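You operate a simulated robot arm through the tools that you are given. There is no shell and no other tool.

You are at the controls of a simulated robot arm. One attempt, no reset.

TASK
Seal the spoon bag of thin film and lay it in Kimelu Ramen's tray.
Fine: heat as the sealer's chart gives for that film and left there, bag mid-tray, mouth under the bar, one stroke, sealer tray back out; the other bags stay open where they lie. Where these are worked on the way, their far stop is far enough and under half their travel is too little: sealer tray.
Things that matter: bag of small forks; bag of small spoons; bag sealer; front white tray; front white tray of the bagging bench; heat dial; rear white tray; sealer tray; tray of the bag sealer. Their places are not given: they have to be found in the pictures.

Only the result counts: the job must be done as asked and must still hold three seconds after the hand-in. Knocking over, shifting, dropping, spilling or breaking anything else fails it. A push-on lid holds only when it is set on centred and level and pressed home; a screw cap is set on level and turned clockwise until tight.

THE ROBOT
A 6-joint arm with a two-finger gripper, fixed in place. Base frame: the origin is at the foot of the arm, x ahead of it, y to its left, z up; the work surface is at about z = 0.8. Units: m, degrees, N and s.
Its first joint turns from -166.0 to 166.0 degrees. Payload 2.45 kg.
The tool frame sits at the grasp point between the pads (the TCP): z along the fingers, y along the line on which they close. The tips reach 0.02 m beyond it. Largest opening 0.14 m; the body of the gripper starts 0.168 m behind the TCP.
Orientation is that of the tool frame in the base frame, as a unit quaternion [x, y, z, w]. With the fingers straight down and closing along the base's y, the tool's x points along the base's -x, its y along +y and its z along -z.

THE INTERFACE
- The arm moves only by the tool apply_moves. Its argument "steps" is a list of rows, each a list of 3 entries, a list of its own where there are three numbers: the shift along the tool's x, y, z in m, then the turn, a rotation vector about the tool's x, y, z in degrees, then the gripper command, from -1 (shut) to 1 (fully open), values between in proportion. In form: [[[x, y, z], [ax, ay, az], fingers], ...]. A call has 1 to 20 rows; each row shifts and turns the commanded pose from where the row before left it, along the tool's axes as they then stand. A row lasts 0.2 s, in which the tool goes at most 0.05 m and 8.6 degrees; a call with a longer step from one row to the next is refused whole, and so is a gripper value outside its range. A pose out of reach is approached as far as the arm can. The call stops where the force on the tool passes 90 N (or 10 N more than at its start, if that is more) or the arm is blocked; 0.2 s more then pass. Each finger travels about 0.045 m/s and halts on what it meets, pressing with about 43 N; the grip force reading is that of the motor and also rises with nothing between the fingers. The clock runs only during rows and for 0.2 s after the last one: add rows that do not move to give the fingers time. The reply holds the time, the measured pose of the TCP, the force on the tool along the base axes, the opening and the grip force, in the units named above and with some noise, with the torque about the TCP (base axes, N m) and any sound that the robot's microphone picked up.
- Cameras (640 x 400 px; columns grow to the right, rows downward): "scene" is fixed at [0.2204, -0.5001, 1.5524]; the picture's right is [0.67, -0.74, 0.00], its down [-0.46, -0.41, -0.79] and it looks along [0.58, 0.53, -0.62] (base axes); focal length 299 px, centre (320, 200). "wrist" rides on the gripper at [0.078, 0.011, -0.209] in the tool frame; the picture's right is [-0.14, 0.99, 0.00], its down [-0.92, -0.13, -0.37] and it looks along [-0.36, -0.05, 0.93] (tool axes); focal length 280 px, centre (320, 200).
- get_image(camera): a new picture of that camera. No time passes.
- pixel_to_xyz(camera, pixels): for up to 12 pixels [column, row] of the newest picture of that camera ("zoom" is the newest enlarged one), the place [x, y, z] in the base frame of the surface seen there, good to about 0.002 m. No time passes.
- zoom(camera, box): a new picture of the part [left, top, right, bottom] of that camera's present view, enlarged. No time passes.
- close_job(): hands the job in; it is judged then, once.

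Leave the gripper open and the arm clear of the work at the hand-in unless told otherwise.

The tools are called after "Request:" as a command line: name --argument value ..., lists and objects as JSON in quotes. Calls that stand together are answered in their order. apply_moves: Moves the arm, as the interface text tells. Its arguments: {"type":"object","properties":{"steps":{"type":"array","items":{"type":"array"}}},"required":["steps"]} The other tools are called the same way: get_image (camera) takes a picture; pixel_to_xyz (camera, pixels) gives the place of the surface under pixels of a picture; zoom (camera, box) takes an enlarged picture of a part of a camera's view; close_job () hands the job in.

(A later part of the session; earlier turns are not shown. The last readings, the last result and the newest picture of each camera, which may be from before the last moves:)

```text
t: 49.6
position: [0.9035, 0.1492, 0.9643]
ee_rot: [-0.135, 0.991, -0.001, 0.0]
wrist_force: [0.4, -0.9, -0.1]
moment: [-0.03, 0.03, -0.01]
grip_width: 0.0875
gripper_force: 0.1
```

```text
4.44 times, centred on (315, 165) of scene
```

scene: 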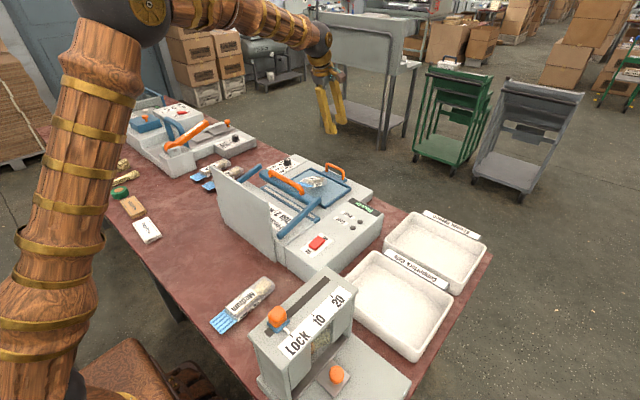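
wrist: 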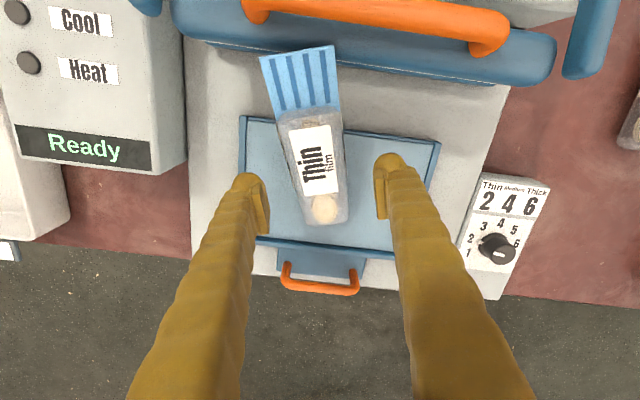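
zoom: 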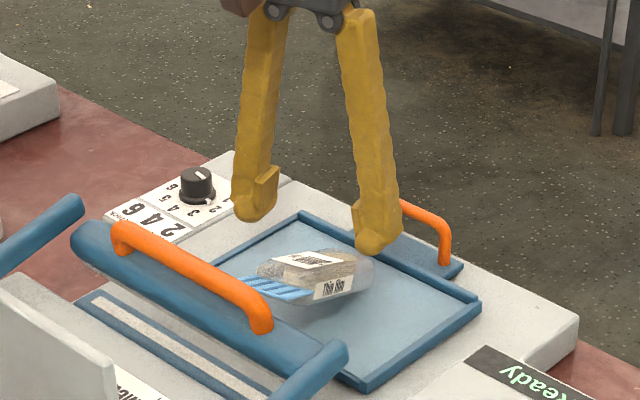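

Both fingers are well clear of the bag on either side. I'll descend to z≈0.917.

Request:
apply_moves --steps '[[[0.002, 0, 0.024], [0, 0, 0], 0.25], [[0, 0, 0.018], [0, 0, 0], 0.25], [[0, 0, 0.006], [0, 0, 0], 0.25], [[0, 0, 0], [0, 0, 0], 0.25]]'

Request:
get_image --camera "wrist"

Request:
zoom --camera "scene" --box '[280, 140, 370, 210]'

```text
t: 50.6
position: [0.8986, 0.1485, 0.9152]
ee_rot: [-0.135, 0.991, 0.0, 0.0]
wrist_force: [0.4, -0.6, -0.3]
moment: [0.0, -0.04, 0.01]
grip_width: 0.0875
gripper_force: 0.0
```

```text
taken
```

wrist: 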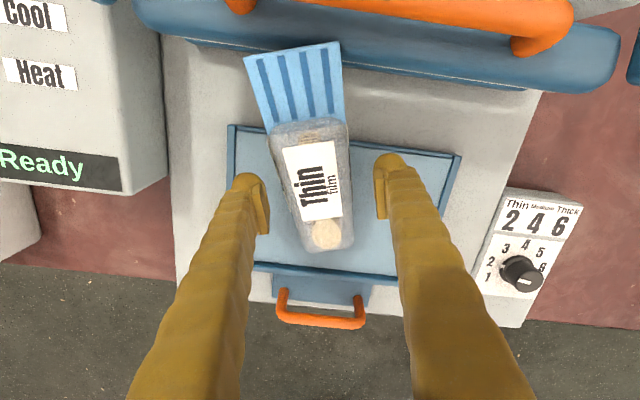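

```text
5.71 times, centred on (325, 175) of scene
```

zoom: 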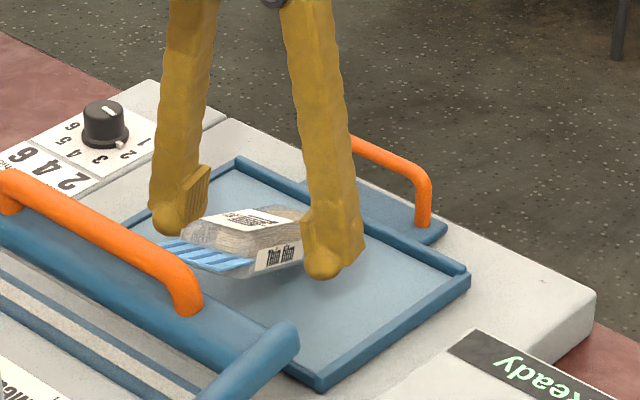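

The pads bracket the bag's sides. Closing now.

Request:
apply_moves --steps '[[[0, 0, 0], [0, 0, 0], -0.1], [[0, 0, 0], [0, 0, 0], -0.3], [[0, 0, 0], [0, 0, 0], -1], [[0, 0, 0], [0, 0, 0], -1], [[0, 0, 0], [0, 0, 0], -1]]'

Request:
get_image --camera "wrist"

```text
t: 51.8
position: [0.8996, 0.1482, 0.9148]
ee_rot: [-0.133, 0.991, 0.0, 0.0]
wrist_force: [0.0, -0.7, 1.3]
moment: [0.09, 0.04, 0.07]
grip_width: 0.0525
gripper_force: 43.3
```

```text
taken
```

wrist: 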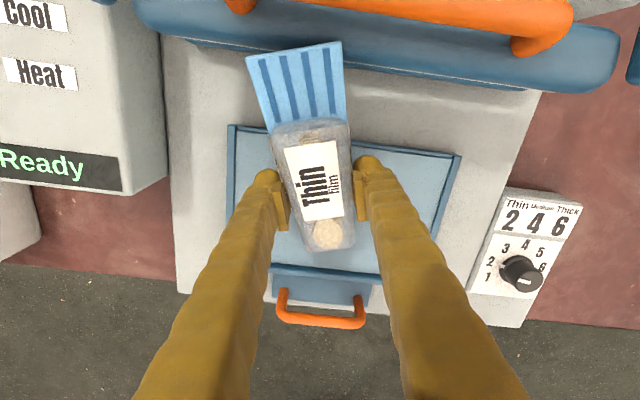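

The bag is gripped at 52.5 mm and the flap lies over the bar's front edge, not under it. I'll lift straight up with a slight shift forward.

Request:
apply_moves --steps '[[[-0.003, 0, -0.02], [0, 0, 0], -1], [[-0.005, 0, -0.03], [0, 0, 0], -1], [[-0.005, 0, -0.03], [0, 0, 0], -1], [[-0.005, 0, -0.03], [0, 0, 0], -1], [[0, 0, 0], [0, 0, 0], -1]]'

Request:
get_image --camera "wrist"

Request:
zoom --camera "scene" --box '[260, 110, 370, 210]'

Request:
pixel_to_xyz --camera "wrist" --pixels '[[290, 152], [332, 145], [300, 215], [340, 212], [315, 165], [318, 200], [300, 80], [265, 100], [330, 80], [325, 235]]'

```text
t: 53.0
position: [0.9145, 0.156, 1.0231]
ee_rot: [-0.134, 0.991, 0.0, 0.001]
wrist_force: [-0.6, -0.8, 0.6]
moment: [0.0, -0.01, 0.0]
grip_width: 0.0525
gripper_force: 43.2
```

```text
taken
```

wrist: 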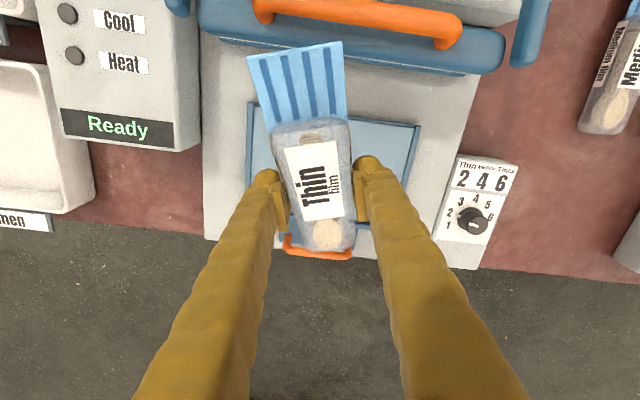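

```text
4.00 times, centred on (315, 160) of scene
```

zoom: 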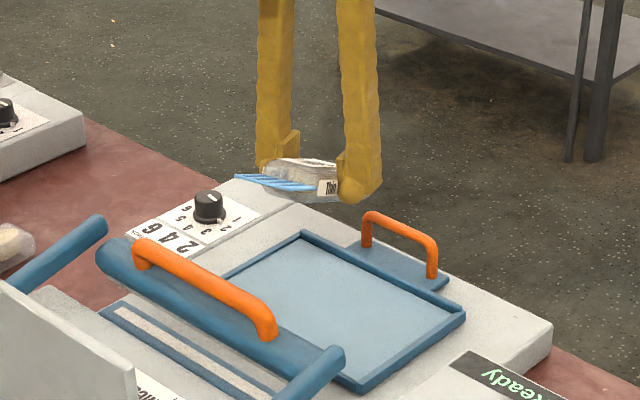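

```text
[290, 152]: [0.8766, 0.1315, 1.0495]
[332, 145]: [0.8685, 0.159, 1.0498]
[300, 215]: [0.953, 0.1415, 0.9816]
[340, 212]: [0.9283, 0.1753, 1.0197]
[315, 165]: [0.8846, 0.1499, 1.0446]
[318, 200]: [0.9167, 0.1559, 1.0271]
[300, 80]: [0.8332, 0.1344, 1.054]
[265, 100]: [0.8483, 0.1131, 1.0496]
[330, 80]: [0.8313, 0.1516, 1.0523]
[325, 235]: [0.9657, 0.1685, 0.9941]
```

The bag is held with pitch ≈27° and no roll. I'll yaw back to 0° and tilt the tool 27° outward to bring the bag level.

Request:
apply_moves --steps '[[[0, 0, 0], [0, 0, 7.7], -1], [[0, 0, 0], [0, 0, 7.7], -1], [[0, 0, 0], [0, -6.75, 0], -1], [[0, 0, 0], [0, -6.75, 0], -1], [[0, 0, 0], [0, -6.75, 0], -1], [[0, 0, 0], [0, -6.75, 0], -1], [[0, 0, 0], [0, 0, 0], -1], [[0, 0, 0], [0, 0, 0], -1]]'

Request:
get_image --camera "wrist"

Request:
get_image --camera "scene"

Request:
zoom --camera "scene" --box '[260, 110, 370, 210]'

Request:
pixel_to_xyz --camera "wrist" --pixels '[[290, 152], [332, 145], [304, 213], [338, 209], [315, 165], [318, 200], [300, 80], [268, 70], [330, 60], [325, 235]]'

```text
t: 54.8
position: [0.9153, 0.1547, 1.0248]
ee_rot: [0.0, 0.972, 0.0, 0.234]
wrist_force: [-0.6, -0.3, -0.2]
moment: [0.0, 0.01, 0.0]
grip_width: 0.0522
gripper_force: 43.0
```

```text
taken
```

wrist: 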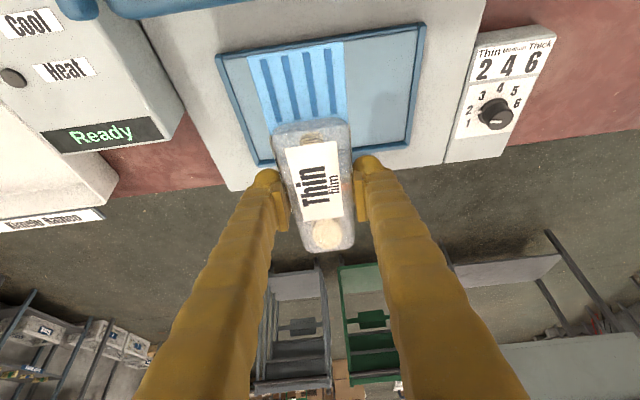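

```text
taken
```

scene: 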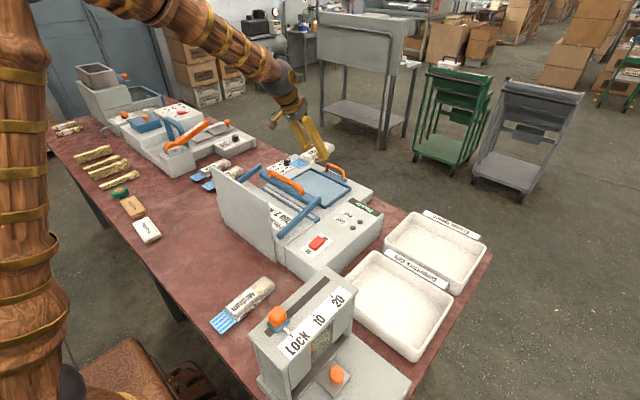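

```text
4.00 times, centred on (315, 160) of scene
```

zoom: 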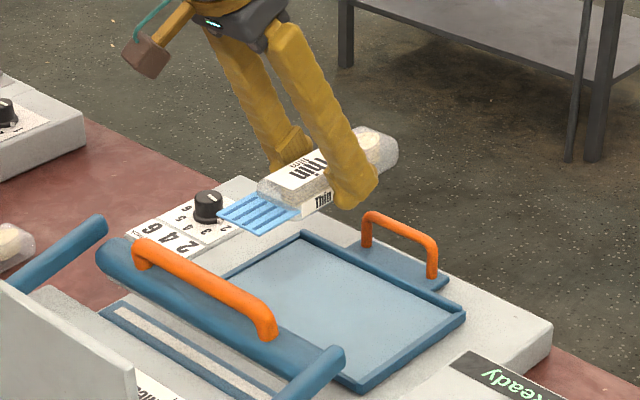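

```text
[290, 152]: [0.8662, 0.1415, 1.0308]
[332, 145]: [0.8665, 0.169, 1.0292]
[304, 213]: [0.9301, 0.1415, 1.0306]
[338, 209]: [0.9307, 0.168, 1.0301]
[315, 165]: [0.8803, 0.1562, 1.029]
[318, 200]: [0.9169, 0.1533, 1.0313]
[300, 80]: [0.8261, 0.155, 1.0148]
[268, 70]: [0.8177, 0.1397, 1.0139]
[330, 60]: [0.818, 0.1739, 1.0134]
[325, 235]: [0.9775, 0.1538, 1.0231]
```

The bag is level now (label z 1.030 all over) and in line with x. I'll find the flap end to know the bag's position relative to the TCP.

Request:
pixel_to_xyz --camera "wrist" --pixels '[[300, 52], [300, 50], [300, 56], [255, 60], [335, 46], [285, 120], [320, 118], [330, 240], [335, 245], [290, 156], [306, 218]]'

```text
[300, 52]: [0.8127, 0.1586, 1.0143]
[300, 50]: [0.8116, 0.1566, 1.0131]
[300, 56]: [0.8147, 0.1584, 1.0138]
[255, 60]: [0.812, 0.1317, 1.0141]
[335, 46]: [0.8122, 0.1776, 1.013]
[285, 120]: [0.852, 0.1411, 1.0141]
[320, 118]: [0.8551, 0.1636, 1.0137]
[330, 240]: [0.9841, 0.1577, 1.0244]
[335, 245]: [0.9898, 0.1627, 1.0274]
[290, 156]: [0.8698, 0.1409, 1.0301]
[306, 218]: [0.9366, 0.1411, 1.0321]
```

Flap tip is at x≈0.811, so the body centre is 12 mm ahead of the TCP. I'll shift to TCP (0.937, 0.172) and then descend straight to z≈0.90.

Request:
apply_moves --steps '[[[-0.008, 0.0173, 0.032], [0, 0, 0], -1], [[0, 0, 0], [0, 0, 0], -1], [[0.01517, 0, 0.02968], [0, 0, 0], -1], [[0.01517, 0, 0.02968], [0, 0, 0], -1], [[0.01517, 0, 0.02968], [0, 0, 0], -1], [[0, 0, 0], [0, 0, 0], -1], [[0, 0, 0], [0, 0, 0], -1]]'

Request:
get_image --camera "wrist"

Request:
zoom --camera "scene" --box '[270, 120, 380, 210]'

```text
t: 56.4
position: [0.9388, 0.1703, 0.9002]
ee_rot: [0.0, 0.972, 0.0, 0.234]
wrist_force: [-0.9, -0.2, -0.9]
moment: [-0.01, 0.0, 0.01]
grip_width: 0.0524
gripper_force: 42.9
```

```text
taken
```

wrist: 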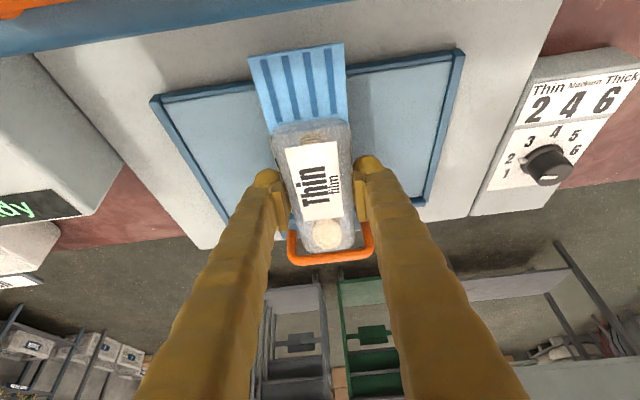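

```text
4.44 times, centred on (325, 165) of scene
```

zoom: 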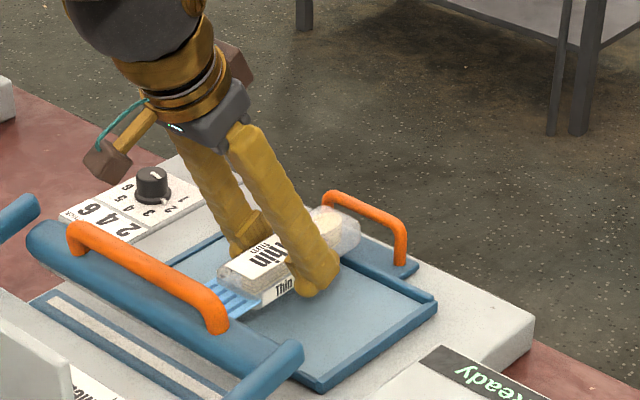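

Request:
pixel_to_xyz --camera "wrist" --pixels '[[300, 50], [300, 54], [255, 62], [335, 47], [290, 156], [306, 215], [335, 150], [335, 243], [200, 97], [440, 58], [190, 150], [285, 215]]'

```text
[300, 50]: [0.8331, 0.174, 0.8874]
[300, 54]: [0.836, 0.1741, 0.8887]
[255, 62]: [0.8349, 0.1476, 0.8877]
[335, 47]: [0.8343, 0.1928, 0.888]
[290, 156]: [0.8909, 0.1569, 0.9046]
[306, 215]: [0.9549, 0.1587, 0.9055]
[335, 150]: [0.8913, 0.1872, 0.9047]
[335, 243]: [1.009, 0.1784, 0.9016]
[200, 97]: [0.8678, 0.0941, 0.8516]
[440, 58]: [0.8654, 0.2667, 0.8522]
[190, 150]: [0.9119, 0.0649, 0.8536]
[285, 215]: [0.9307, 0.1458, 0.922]
```

The rear rim now reads x≈0.866 instead of 0.878, so the tray may have moved in by about 1 cm in the earlier bump. I'll check the tray's corners and handle.

Request:
pixel_to_xyz --camera "wrist" --pixels '[[154, 101], [461, 54], [457, 60], [330, 258], [310, 258], [350, 255], [225, 215], [428, 200], [160, 105], [200, 92], [440, 53], [350, 65]]'

Request:
zoom --camera "wrist" --box '[140, 30, 480, 270]'

```text
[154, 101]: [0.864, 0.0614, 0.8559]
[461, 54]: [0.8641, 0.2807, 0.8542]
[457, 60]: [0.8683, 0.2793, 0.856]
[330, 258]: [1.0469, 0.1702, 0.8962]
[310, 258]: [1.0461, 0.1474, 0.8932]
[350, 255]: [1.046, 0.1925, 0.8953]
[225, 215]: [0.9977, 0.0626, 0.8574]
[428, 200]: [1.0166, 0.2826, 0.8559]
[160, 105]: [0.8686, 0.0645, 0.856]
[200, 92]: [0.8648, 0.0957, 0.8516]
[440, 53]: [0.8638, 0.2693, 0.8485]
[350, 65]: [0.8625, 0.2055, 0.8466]
```

```text
1.67 times, centred on (310, 150) of wrist
```

zoom: 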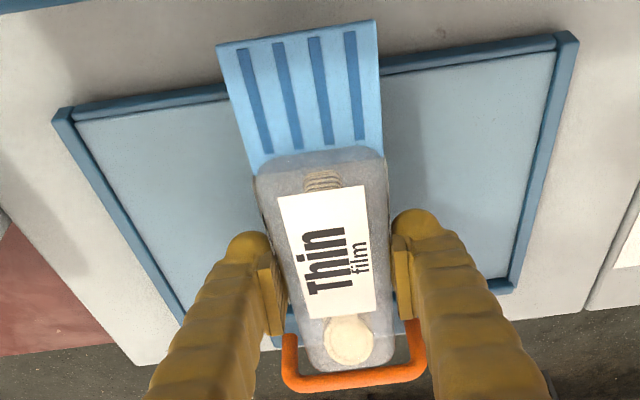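

The tray has indeed slid in by 14 mm (rear edge 0.864, handle x≈1.047), so its centre is now about x=0.9395. I'll shift the bag 14 mm back to match, then lower gently.

Request:
apply_moves --steps '[[[0.0129, 0.0015, -0.0066], [0, 0, 0], -1], [[0, 0, 0], [0, 0, 0], -1], [[0.0046, 0, 0.0089], [0, 0, 0], -1], [[0.0023, 0, 0.00445], [0, 0, 0], -1], [[0, 0, 0], [0, 0, 0], -1]]'

Request:
get_image --camera "wrist"

Request:
pixel_to_xyz --camera "wrist" --pixels '[[300, 50], [300, 54], [255, 62], [335, 47], [290, 156], [306, 215], [335, 150], [335, 243], [335, 265], [320, 268]]'

Request:
zoom --camera "scene" --box '[270, 130, 370, 210]'

```text
t: 57.6
position: [0.9227, 0.1721, 0.8842]
ee_rot: [0.0, 0.972, -0.001, 0.234]
wrist_force: [0.3, -0.3, -0.8]
moment: [0.02, 0.01, -0.01]
grip_width: 0.0522
gripper_force: 42.6
```

```text
taken
```

wrist: 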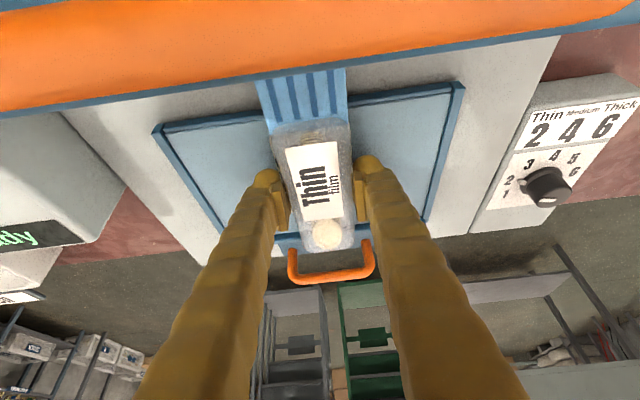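

```text
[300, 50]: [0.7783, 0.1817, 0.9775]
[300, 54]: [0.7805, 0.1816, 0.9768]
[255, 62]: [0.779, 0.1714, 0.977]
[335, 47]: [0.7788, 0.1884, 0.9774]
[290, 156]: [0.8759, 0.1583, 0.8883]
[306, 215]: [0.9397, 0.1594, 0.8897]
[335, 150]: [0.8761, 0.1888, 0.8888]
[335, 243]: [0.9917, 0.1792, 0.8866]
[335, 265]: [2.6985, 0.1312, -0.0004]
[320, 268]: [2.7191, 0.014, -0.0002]
```

```text
5.00 times, centred on (320, 170) of scene
```

zoom: 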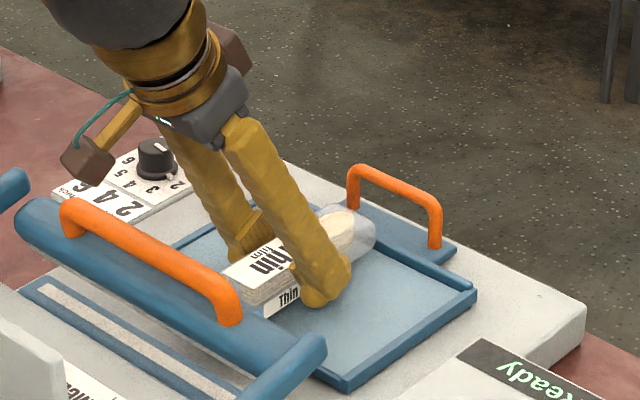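

Top at z≈0.8888, so the bottom is about 2–3 mm above the floor. I'll lower the last bit.

Request:
apply_moves --steps '[[[0.0009, 0, 0.0018], [0, 0, 0], -1], [[0, 0, 0], [0, 0, 0], -1]]'

```text
t: 58.2
position: [0.9216, 0.1736, 0.8831]
ee_rot: [-0.001, 0.972, 0.0, 0.234]
wrist_force: [-0.3, 0.8, -0.6]
moment: [0.0, -0.01, 0.0]
grip_width: 0.0522
gripper_force: 43.2
```

Request:
apply_moves --steps '[[[0.0005, 0, 0.0009], [0, 0, 0], -1], [[0, 0, 0], [0, 0, 0], -1]]'

```text
t: 58.8
position: [0.9225, 0.1725, 0.8819]
ee_rot: [-0.001, 0.972, 0.001, 0.234]
wrist_force: [0.0, -0.1, -0.6]
moment: [0.0, -0.02, -0.01]
grip_width: 0.0525
gripper_force: 43.2
```

There's still no contact. One more millimetre.

Request:
apply_moves --steps '[[[0.0005, 0, 0.0009], [0, 0, 0], -1], [[0, 0, 0], [0, 0, 0], -1]]'

```text
t: 59.4
position: [0.9232, 0.1727, 0.8822]
ee_rot: [0.0, 0.972, 0.0, 0.234]
wrist_force: [0.4, 0.7, 14.5]
moment: [0.21, 0.85, -0.06]
grip_width: 0.0524
gripper_force: 43.5
```

Gentle contact at the rear end, at floor level. Releasing.

Request:
apply_moves --steps '[[[0, 0, 0], [0, 0, 0], 0.2], [[0, 0, 0], [0, 0, 0], 0.2], [[0, 0, 0], [0, 0, 0], 0.2], [[0, 0, 0], [0, 0, 0], 0.2]]'

Request:
get_image --camera "wrist"

Request:
zoom --camera "scene" --box '[270, 130, 370, 210]'

Request:
pixel_to_xyz --camera "wrist" --pixels '[[290, 156], [306, 212], [335, 150], [335, 240], [320, 170], [300, 100], [280, 100], [330, 95]]'

```text
t: 60.4
position: [0.9224, 0.1729, 0.8783]
ee_rot: [-0.001, 0.972, 0.0, 0.235]
wrist_force: [-0.5, -0.3, -0.2]
moment: [-0.01, -0.08, -0.02]
grip_width: 0.0839
gripper_force: 0.0
```

```text
taken
```

wrist: 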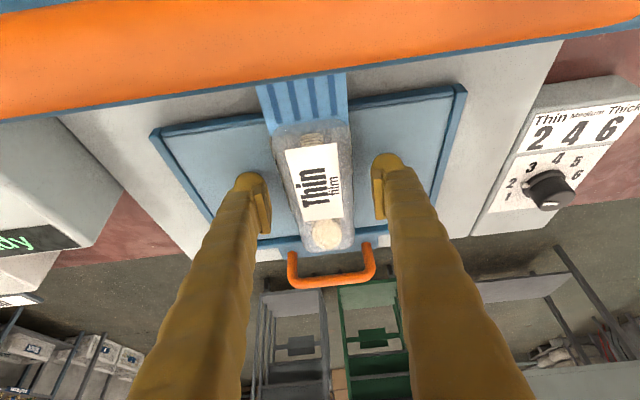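

```text
5.00 times, centred on (320, 170) of scene
```

zoom: 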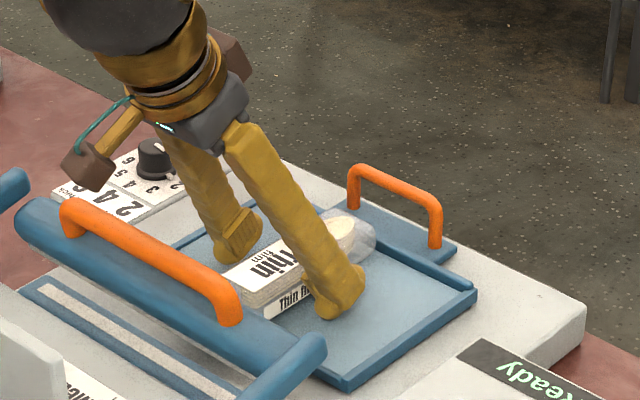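

```text
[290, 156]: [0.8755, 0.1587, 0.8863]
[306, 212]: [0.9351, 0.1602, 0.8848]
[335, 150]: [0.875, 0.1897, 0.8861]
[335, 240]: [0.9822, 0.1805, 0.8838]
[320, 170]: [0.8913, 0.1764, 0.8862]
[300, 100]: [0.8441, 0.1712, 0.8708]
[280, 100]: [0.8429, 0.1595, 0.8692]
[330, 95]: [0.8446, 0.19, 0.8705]
```

The bag lies level and centred (label y 0.159–0.190, top z 0.886). I'll rise straight up, keeping the tilt, then go above the handle with the fingers fully open. This time I'll grip the handle across its whole width from outside its two legs, well clear of the bag.

Request:
apply_moves --steps '[[[-0.0091, 0, -0.0178], [0, 0, 0], 0.2], [[-0.0182, 0, -0.0356], [0, 0, 0], 0.2], [[-0.0182, 0, -0.0356], [0, 0, 0], 0.2], [[-0.0182, 0, -0.0356], [0, 0, 0], 0.2], [[0, 0, 0], [0, 0, 0], 0.5], [[0, 0, 0], [0, 0, 0], 1]]'

Request:
get_image --camera "wrist"

Request:
pixel_to_xyz --camera "wrist" --pixels '[[300, 50], [330, 240], [320, 250]]'

```text
t: 61.8
position: [0.9238, 0.1718, 1.0248]
ee_rot: [0.0, 0.972, 0.0, 0.234]
wrist_force: [0.7, 0.9, 0.1]
moment: [-0.05, -0.01, 0.02]
grip_width: 0.1352
gripper_force: 0.0
```

```text
taken
```

wrist: 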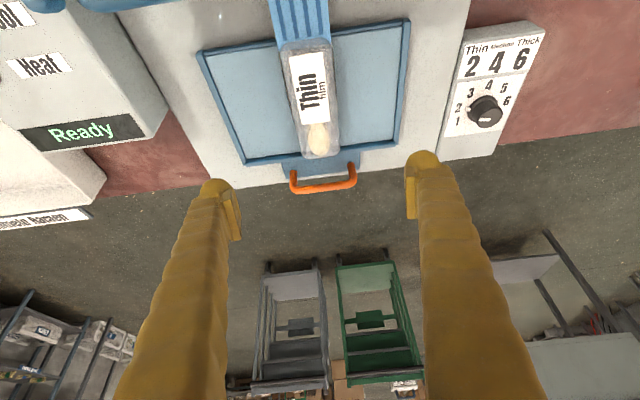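

```text
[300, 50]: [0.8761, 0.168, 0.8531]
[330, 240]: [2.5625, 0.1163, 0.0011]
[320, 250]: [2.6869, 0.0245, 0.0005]
```

The bag stays put. I'll measure the handle's ends and the tray rim from this view.

Request:
zoom --camera "wrist" --box '[190, 10, 430, 200]'

Request:
pixel_to_xyz --camera "wrist" --pixels '[[293, 175], [295, 186], [310, 189], [325, 187], [340, 184], [352, 178], [351, 168], [303, 190], [335, 186], [250, 162], [395, 143], [355, 182]]'

```text
2.11 times, centred on (310, 105) of wrist
```

zoom: 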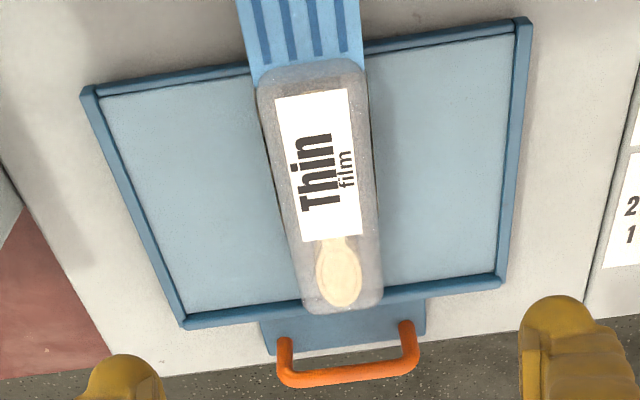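

```text
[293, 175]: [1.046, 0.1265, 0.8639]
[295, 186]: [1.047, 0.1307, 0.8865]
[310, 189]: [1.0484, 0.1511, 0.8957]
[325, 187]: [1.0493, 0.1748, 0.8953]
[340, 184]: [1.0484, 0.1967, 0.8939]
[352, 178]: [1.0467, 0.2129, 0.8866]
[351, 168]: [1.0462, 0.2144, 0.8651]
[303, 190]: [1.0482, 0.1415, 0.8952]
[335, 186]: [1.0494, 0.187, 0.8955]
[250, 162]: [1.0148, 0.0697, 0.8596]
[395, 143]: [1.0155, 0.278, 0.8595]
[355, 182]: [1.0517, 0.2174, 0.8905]
```

The handle is at x≈1.048, outer y 0.122–0.219, centre 0.1695. I'll move above it at z≈0.98.

Request:
apply_moves --steps '[[[-0.0297, -0.0007, 0.032], [0, 0, 0], 1], [[-0.0297, -0.0007, 0.032], [0, 0, 0], 1], [[-0.0297, -0.0007, 0.032], [0, 0, 0], 1], [[0, 0, 0], [0, 0, 0], 1], [[0, 0, 0], [0, 0, 0], 1]]'

Request:
get_image --camera "wrist"

Request:
zoom --camera "scene" --box '[270, 110, 390, 210]'

```text
t: 63.0
position: [1.0498, 0.1711, 0.9776]
ee_rot: [0.001, 0.972, -0.001, 0.235]
wrist_force: [-0.2, 1.3, 0.4]
moment: [0.04, 0.04, -0.03]
grip_width: 0.1402
gripper_force: 0.1
```

```text
taken
```

wrist: 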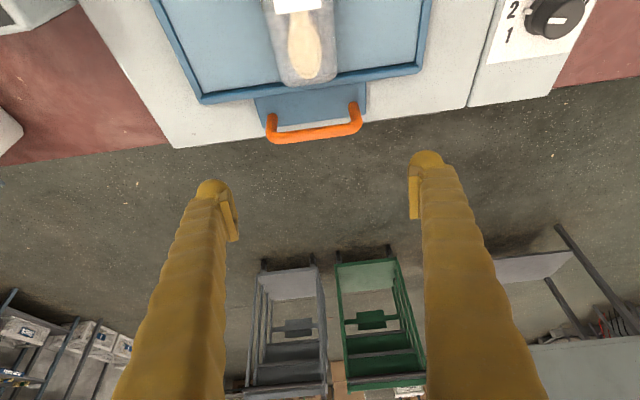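

```text
4.00 times, centred on (330, 160) of scene
```

zoom: 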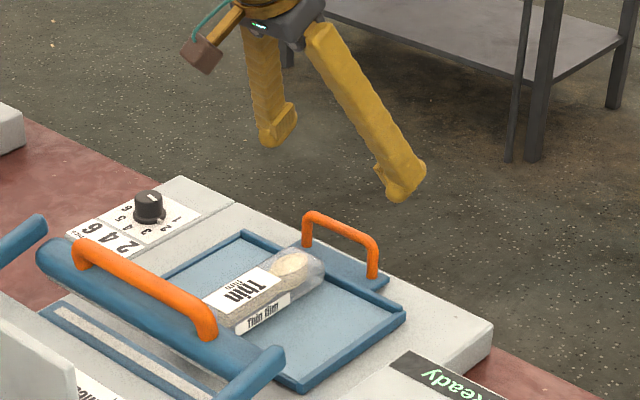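

Clear. Descending towards the handle, fingers outside both legs.

Request:
apply_moves --steps '[[[0.014, -0.0005, 0.0264], [0, 0, 0], 1], [[0.014, -0.0005, 0.0264], [0, 0, 0], 1], [[0, 0, 0], [0, 0, 0], 1]]'

Request:
get_image --camera "wrist"

Request:
zoom --camera "scene" --box '[270, 120, 390, 210]'

```text
t: 63.8
position: [1.0464, 0.168, 0.9159]
ee_rot: [-0.001, 0.972, 0.0, 0.234]
wrist_force: [0.8, 0.1, -0.2]
moment: [-0.02, 0.0, 0.01]
grip_width: 0.1398
gripper_force: 0.0
```

```text
taken
```

wrist: 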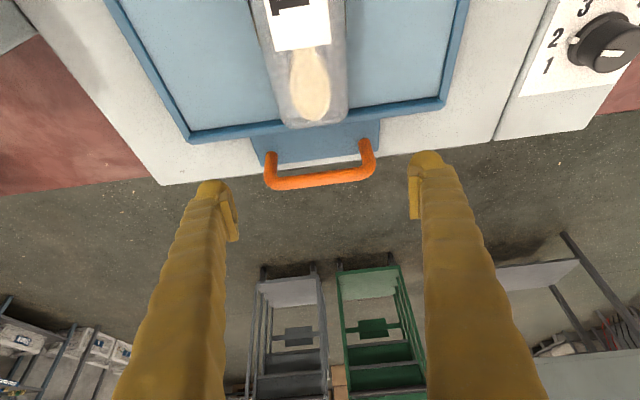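

```text
4.44 times, centred on (330, 165) of scene
```

zoom: 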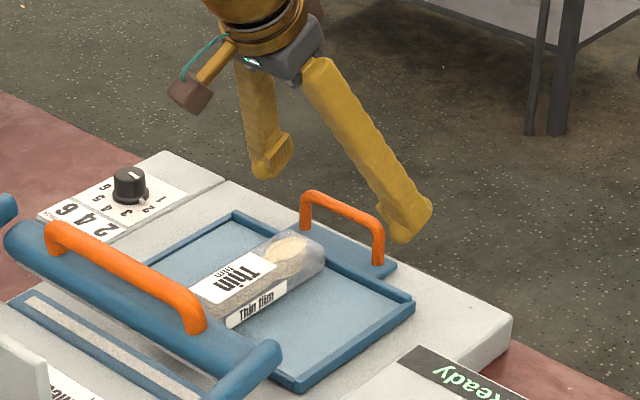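

Still clear on all sides. I'll descend the last 27 mm and look before closing.

Request:
apply_moves --steps '[[[0.0068, 0, 0.0134], [0, 0, 0], 1], [[0.0055, 0, 0.0107], [0, 0, 0], 1], [[0, 0, 0], [0, 0, 0], 1]]'

Request:
get_image --camera "wrist"

Request:
zoom --camera "scene" --box '[270, 120, 390, 210]'

```text
t: 64.6
position: [1.046, 0.1696, 0.8889]
ee_rot: [0.001, 0.972, -0.001, 0.234]
wrist_force: [-0.6, -0.2, 0.1]
moment: [0.01, -0.02, 0.04]
grip_width: 0.1402
gripper_force: 0.1
```

```text
taken
```

wrist: 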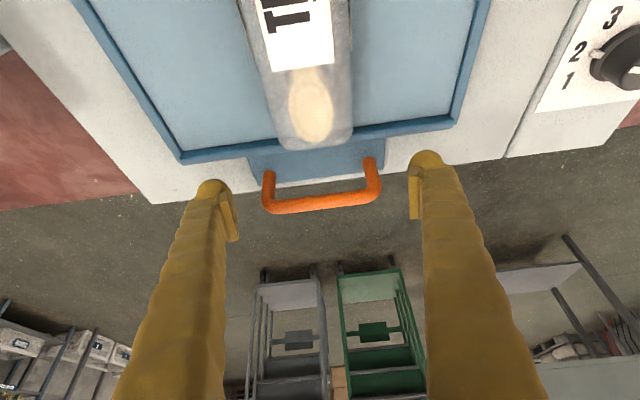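

```text
4.44 times, centred on (330, 165) of scene
```

zoom: 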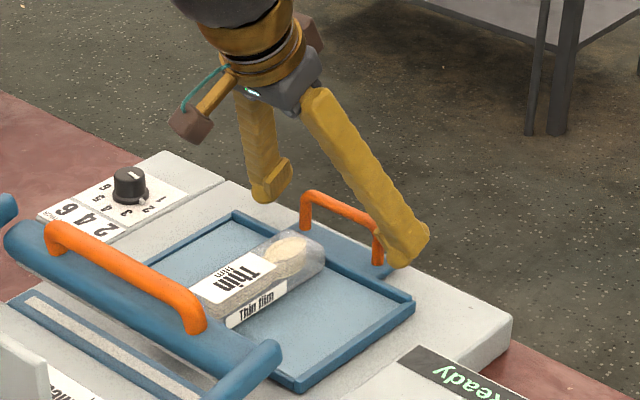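

The fingers bracket the handle symmetrically. I'll close on it.

Request:
apply_moves --steps '[[[0, 0, 0], [0, 0, 0], 0.6], [[0, 0, 0], [0, 0, 0], 0.45], [[0, 0, 0], [0, 0, 0], 0.2], [[0, 0, 0], [0, 0, 0], 0.0], [[0, 0, 0], [0, 0, 0], 0.0]]'

Request:
get_image --camera "wrist"

Request:
zoom --camera "scene" --box '[270, 120, 390, 210]'

```text
t: 65.8
position: [1.046, 0.1687, 0.889]
ee_rot: [0.0, 0.972, 0.0, 0.234]
wrist_force: [-0.2, -1.8, 0.0]
moment: [-0.11, 0.03, -0.09]
grip_width: 0.0993
gripper_force: 45.0
```

```text
taken
```

wrist: 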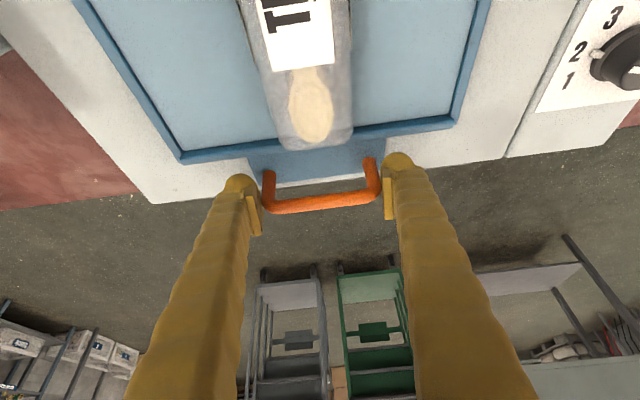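

```text
4.44 times, centred on (330, 165) of scene
```

zoom: 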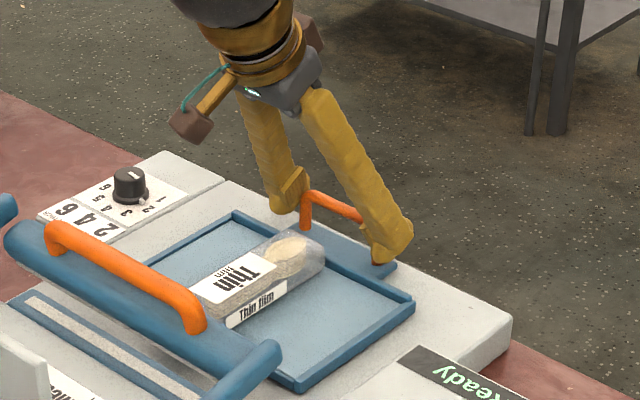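

Handle gripped (99 mm). I'll push the tray in slowly, 32 mm first.

Request:
apply_moves --steps '[[[0.0036, 0, -0.0018], [0, 0, 0], 0], [[0.00712, 0, -0.00364], [0, 0, 0], 0], [[0.00712, 0, -0.00364], [0, 0, 0], 0], [[0.00712, 0, -0.00364], [0, 0, 0], 0], [[0.0036, 0, -0.0018], [0, 0, 0], 0]]'

Request:
get_image --camera "scene"

Request:
zoom --camera "scene" --box '[270, 130, 380, 220]'

```text
t: 67.0
position: [1.0129, 0.1715, 0.8887]
ee_rot: [0.0, 0.972, 0.0, 0.234]
wrist_force: [0.4, -14.7, -1.7]
moment: [-0.85, 0.08, 0.23]
grip_width: 0.0987
gripper_force: 44.6
```

```text
taken
```

scene: 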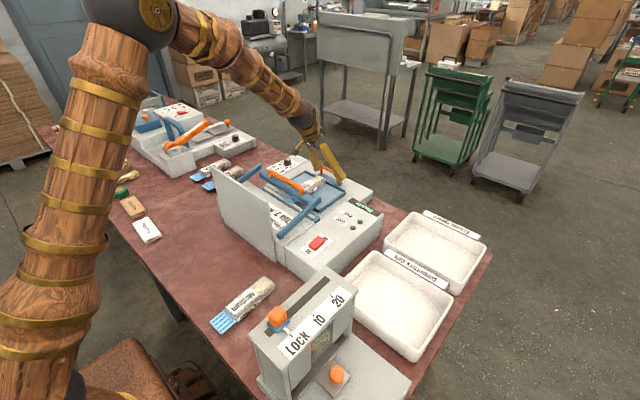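

```text
4.44 times, centred on (325, 175) of scene
```

zoom: 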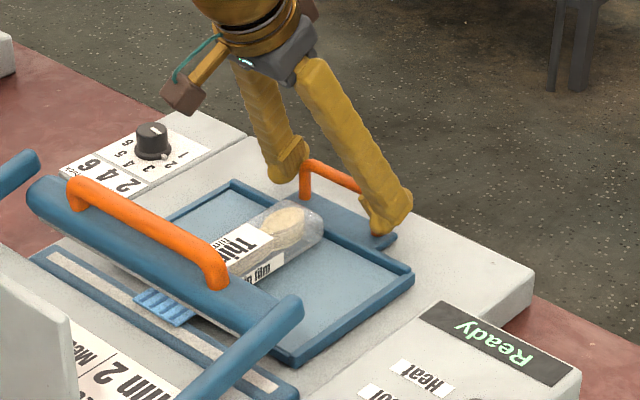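

The bag rides along and the flap now shows behind the bar. I'll continue pushing towards the stop.

Request:
apply_moves --steps '[[[0.0036, 0, -0.0018], [0, 0, 0], 0], [[0.00623, 0, -0.00318], [0, 0, 0], 0], [[0.00623, 0, -0.00318], [0, 0, 0], 0], [[0.0036, 0, -0.0018], [0, 0, 0], 0]]'

Request:
zoom --camera "scene" --box '[270, 130, 380, 220]'

```text
t: 68.0
position: [0.9924, 0.1708, 0.8891]
ee_rot: [0.001, 0.972, 0.0, 0.235]
wrist_force: [2.1, -20.4, 6.8]
moment: [-0.51, -0.07, -0.27]
grip_width: 0.0988
gripper_force: 45.2
```

```text
4.44 times, centred on (325, 175) of scene
```

zoom: 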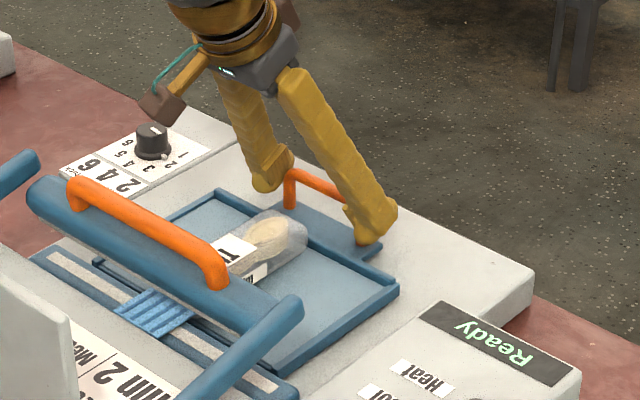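

The flap is now over the sealing strip and the tray's rear edge is close to it. I'll go on until the stop is felt.

Request:
apply_moves --steps '[[[0.00356, 0, -0.00182], [0, 0, 0], 0], [[0.00356, 0, -0.00182], [0, 0, 0], 0], [[0.00356, 0, -0.00182], [0, 0, 0], 0], [[0, 0, 0], [0, 0, 0], 0]]'

Request:
zoom --camera "scene" --box '[270, 130, 380, 220]'

```text
t: 69.0
position: [0.9798, 0.1694, 0.8911]
ee_rot: [0.0, 0.972, 0.001, 0.236]
wrist_force: [26.7, -25.4, 35.7]
moment: [-1.0, -0.56, -0.03]
grip_width: 0.097
gripper_force: 44.4
```

```text
4.44 times, centred on (325, 175) of scene
```

zoom: 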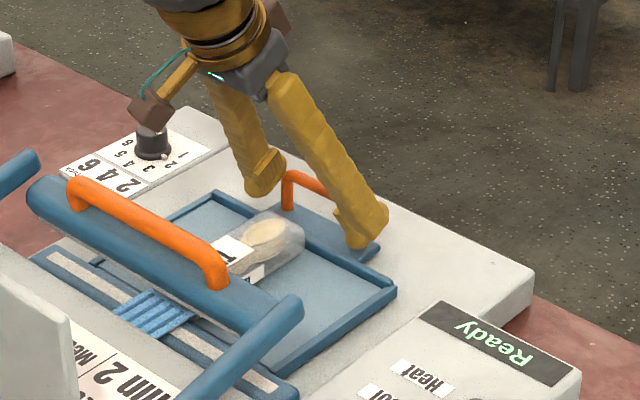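

Force rose (27 N) and the tray no longer moved, so the far stop is reached. I'll open the fingers in place.

Request:
apply_moves --steps '[[[0, 0, 0], [0, 0, 0], 0.7], [[0, 0, 0], [0, 0, 0], 1], [[0, 0, 0], [0, 0, 0], 1], [[0, 0, 0], [0, 0, 0], 1]]'

Request:
get_image --camera "wrist"

Request:
get_image --camera "scene"

Request:
zoom --camera "scene" --box '[250, 140, 370, 230]'

```text
t: 70.0
position: [0.9789, 0.1704, 0.8872]
ee_rot: [0.0, 0.972, 0.001, 0.234]
wrist_force: [-0.4, 0.5, -0.2]
moment: [0.02, 0.01, 0.0]
grip_width: 0.1398
gripper_force: 0.2
```

```text
taken
```

wrist: 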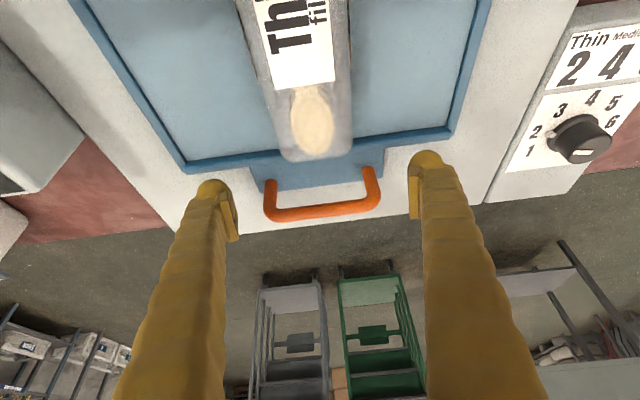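

```text
taken
```

scene: 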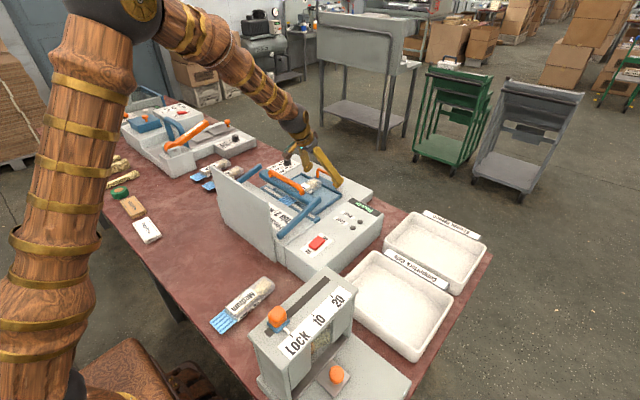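

```text
4.44 times, centred on (310, 185) of scene
```

zoom: 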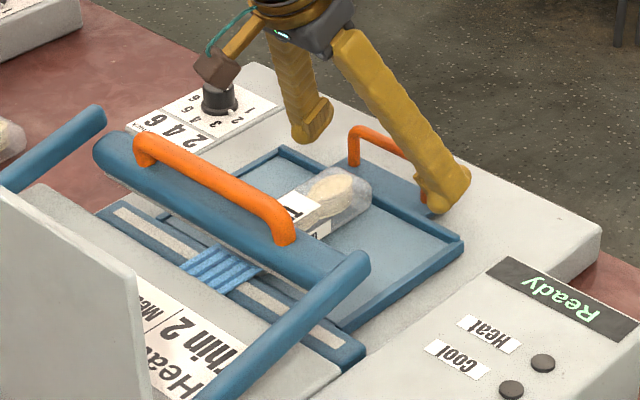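

The flap lies over the strip. I'll raise the gripper straight up and check the handle, bag and bar positions.

Request:
pixel_to_xyz --camera "wrist" --pixels '[[320, 212], [300, 215], [200, 160], [440, 132], [315, 100], [300, 60]]'

Request:
apply_moves --steps '[[[-0.0091, 0, -0.0178], [0, 0, 0], 1], [[-0.0182, 0, -0.0356], [0, 0, 0], 1], [[-0.0182, 0, -0.0356], [0, 0, 0], 1], [[-0.0182, 0, -0.0356], [0, 0, 0], 1], [[-0.0182, 0, -0.0356], [0, 0, 0], 1], [[0, 0, 0], [0, 0, 0], 1]]'

Request:
get_image --camera "wrist"

```text
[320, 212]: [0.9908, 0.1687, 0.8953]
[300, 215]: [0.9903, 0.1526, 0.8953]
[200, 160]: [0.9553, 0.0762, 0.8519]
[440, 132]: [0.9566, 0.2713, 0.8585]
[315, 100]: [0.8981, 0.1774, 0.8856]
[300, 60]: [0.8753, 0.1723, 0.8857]
```

```text
t: 71.4
position: [0.9781, 0.169, 1.0682]
ee_rot: [0.0, 0.972, 0.0, 0.234]
wrist_force: [0.2, -0.4, -0.3]
moment: [-0.02, -0.03, 0.01]
grip_width: 0.1399
gripper_force: 0.1
```

```text
taken
```

wrist: 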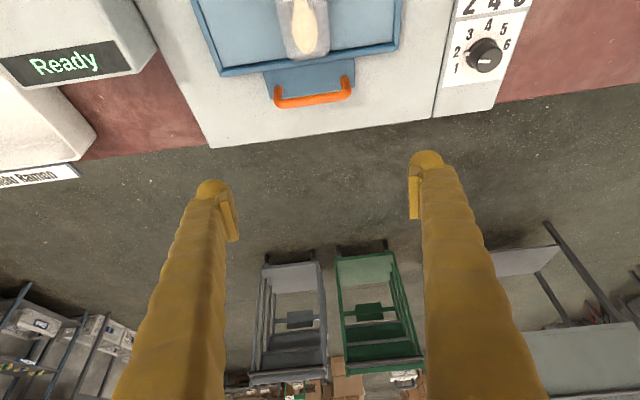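

The handle is at x≈0.9905, giving full travel of about 70 mm. Next is the press bar: I'll move above its orange grip (about x 0.777, y 0.172, z 0.976), straighten the tool and close the fingers.

Request:
apply_moves --steps '[[[0.0329, 0.0006, -0.024], [0, 0, 0], 0.5], [[0.0329, 0.0006, -0.024], [0, 0, 0], 0], [[0.0329, 0.0006, -0.024], [0, 0, 0], -0.5], [[0.0329, 0.0006, -0.024], [0, 0, 0], -1], [[0.0329, 0.0006, -0.024], [0, 0, 0], -1], [[0, 0, 0], [0, 6.75, 0], -1], [[0, 0, 0], [0, 6.75, 0], -1], [[0, 0, 0], [0, 6.75, 0], -1], [[0, 0, 0], [0, 6.8, 0], -1], [[0, 0, 0], [0, 0, 0], -1], [[0, 0, 0], [0, 0, 0], -1]]'

Request:
get_image --camera "wrist"

Request:
get_image --camera "scene"

Request:
zoom --camera "scene" --box '[210, 130, 390, 270]'

```text
t: 73.8
position: [0.7765, 0.1728, 1.1013]
ee_rot: [0.0, 1.0, 0.0, -0.001]
wrist_force: [-0.7, -0.9, 0.6]
moment: [-0.02, 0.01, 0.01]
grip_width: 0.0001
gripper_force: 29.5
```

```text
taken
```

wrist: 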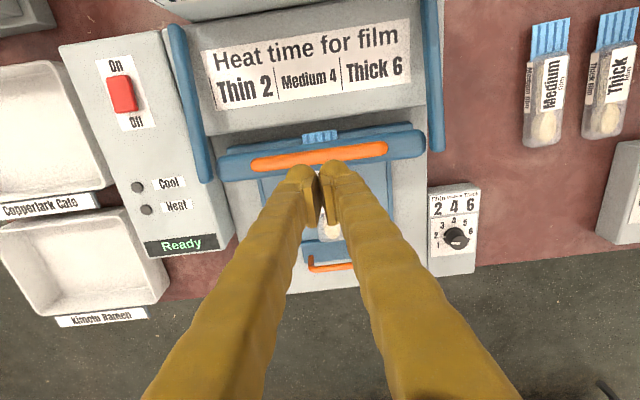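

```text
taken
```

scene: 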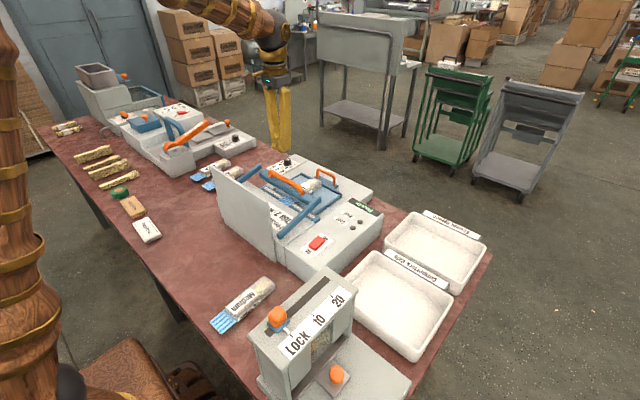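

```text
2.86 times, centred on (300, 200) of scene
```

zoom: 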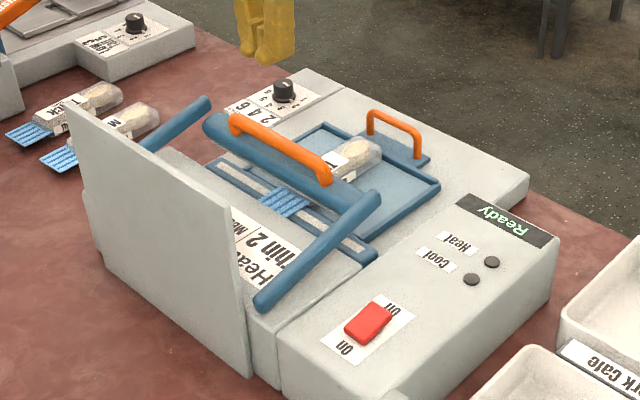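

The flap is across the strip under the bar. I'll measure the bar, its grip and the arms to plan the stroke.

Request:
pixel_to_xyz --camera "zoom" --pixels '[[264, 298], [300, 262], [340, 225], [370, 200], [320, 165], [280, 143], [240, 124], [300, 185], [285, 200], [295, 195], [260, 185], [240, 140]]'

Request:
pixel_to_xyz --camera "wrist" --pixels '[[320, 156], [320, 152], [320, 160], [260, 163], [380, 149], [230, 172], [415, 143], [178, 35], [205, 175], [432, 20], [436, 140], [320, 136]]'

```text
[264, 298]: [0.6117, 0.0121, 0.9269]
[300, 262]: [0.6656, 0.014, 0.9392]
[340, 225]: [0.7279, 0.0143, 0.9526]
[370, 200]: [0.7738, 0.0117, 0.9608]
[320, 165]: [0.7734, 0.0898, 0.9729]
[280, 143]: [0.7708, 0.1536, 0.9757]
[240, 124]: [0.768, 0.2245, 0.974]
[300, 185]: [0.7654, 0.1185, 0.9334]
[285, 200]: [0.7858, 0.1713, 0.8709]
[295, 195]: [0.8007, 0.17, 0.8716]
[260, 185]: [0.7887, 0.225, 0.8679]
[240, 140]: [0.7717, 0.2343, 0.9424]
```

```text
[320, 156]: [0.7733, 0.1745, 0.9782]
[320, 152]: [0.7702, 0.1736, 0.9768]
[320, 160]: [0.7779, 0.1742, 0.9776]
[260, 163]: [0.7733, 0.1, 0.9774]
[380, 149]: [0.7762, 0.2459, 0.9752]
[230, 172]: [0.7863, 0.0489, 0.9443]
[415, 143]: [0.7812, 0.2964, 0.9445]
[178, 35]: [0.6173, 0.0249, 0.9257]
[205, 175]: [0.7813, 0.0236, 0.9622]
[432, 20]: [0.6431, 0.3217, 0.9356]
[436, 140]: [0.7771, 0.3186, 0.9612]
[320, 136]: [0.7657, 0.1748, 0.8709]
```

The arms pivot near (0.611, z 0.917); the grip should drop about 5 cm and move about 1 cm forward. I'll lower the closed fingers to just above the grip.

Request:
apply_moves --steps '[[[0, 0, 0.03], [0, 0, 0], -1], [[0, 0, 0.03], [0, 0, 0], -1], [[0, 0, 0.025], [0, 0, 0], -1], [[0, 0, 0.008], [0, 0, 0], -1], [[0, 0, 0], [0, 0, 0], -1]]'

Request:
zoom --camera "scene" --box '[230, 120, 370, 230]'

```text
t: 75.0
position: [0.776, 0.1724, 1.0076]
ee_rot: [0.0, 1.0, 0.0, 0.0]
wrist_force: [-0.3, -0.7, -1.0]
moment: [-0.02, -0.02, 0.02]
grip_width: 0.0002
gripper_force: 29.1
```

```text
3.64 times, centred on (300, 175) of scene
```

zoom: 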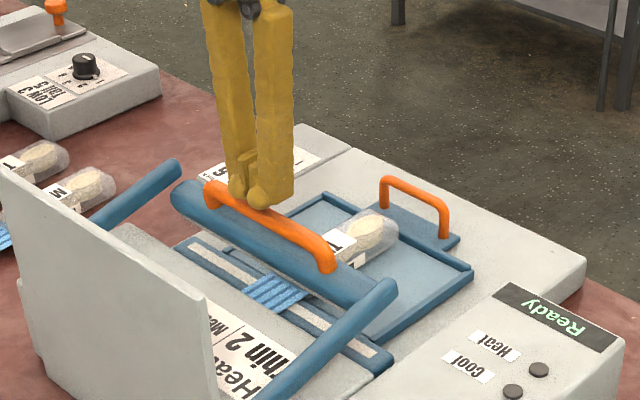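

The fingertips are just above the grip. Now I'll press down in one steady stroke.

Request:
apply_moves --steps '[[[0, 0, 0.008], [0, 0, 0], -1], [[0, 0, 0.008], [0, 0, 0], -1], [[-0.001, 0, 0.008], [0, 0, 0], -1], [[-0.001, 0, 0.008], [0, 0, 0], -1], [[-0.001, 0, 0.008], [0, 0, 0], -1], [[-0.001, 0, 0.008], [0, 0, 0], -1]]'

Request:
zoom --camera "scene" --box '[230, 120, 400, 250]'

```text
t: 76.4
position: [0.7801, 0.1726, 0.9625]
ee_rot: [-0.001, 1.0, 0.001, -0.001]
wrist_force: [-18.9, 2.7, 25.7]
moment: [0.03, 0.32, 0.01]
grip_width: 0.0062
gripper_force: 29.0
```

```text
3.08 times, centred on (315, 185) of scene
```

zoom: 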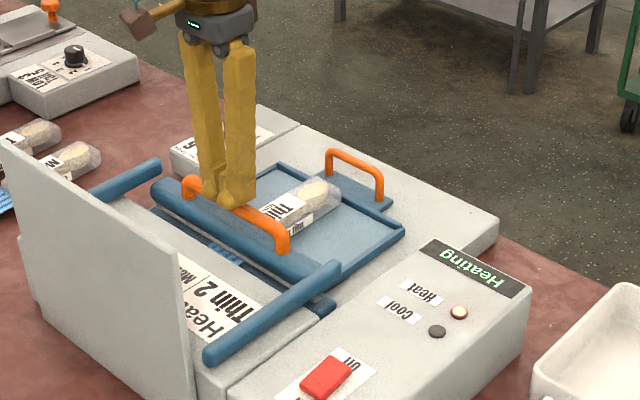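

The display shows "Heating" and the Heat lamp is lit. I'll press slightly further and hold.

Request:
apply_moves --steps '[[[-0.001, 0, 0.004], [0, 0, 0], -1], [[0, 0, 0], [0, 0, 0], -1]]'

Request:
zoom --camera "scene" --box '[230, 120, 400, 250]'

```text
t: 76.8
position: [0.7804, 0.1719, 0.9619]
ee_rot: [0.0, 1.0, 0.0, 0.001]
wrist_force: [-19.5, -2.8, 26.4]
moment: [-0.06, 0.33, -0.03]
grip_width: 0.0061
gripper_force: 29.8
stopped in row 2: the force on the tool passed its limit at 104 N (the readings are from after the stop); the commanded pose is now the measured one
```

```text
3.08 times, centred on (315, 185) of scene
```

zoom: 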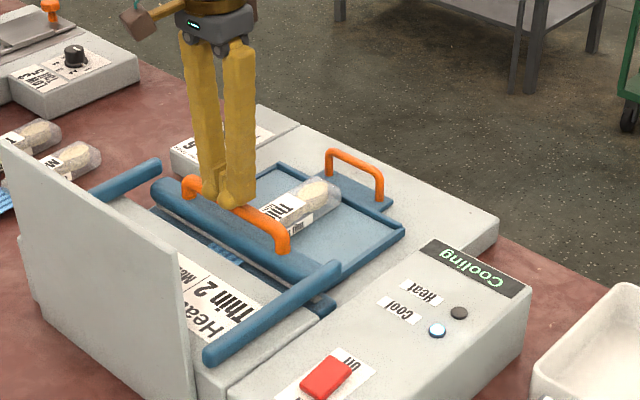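

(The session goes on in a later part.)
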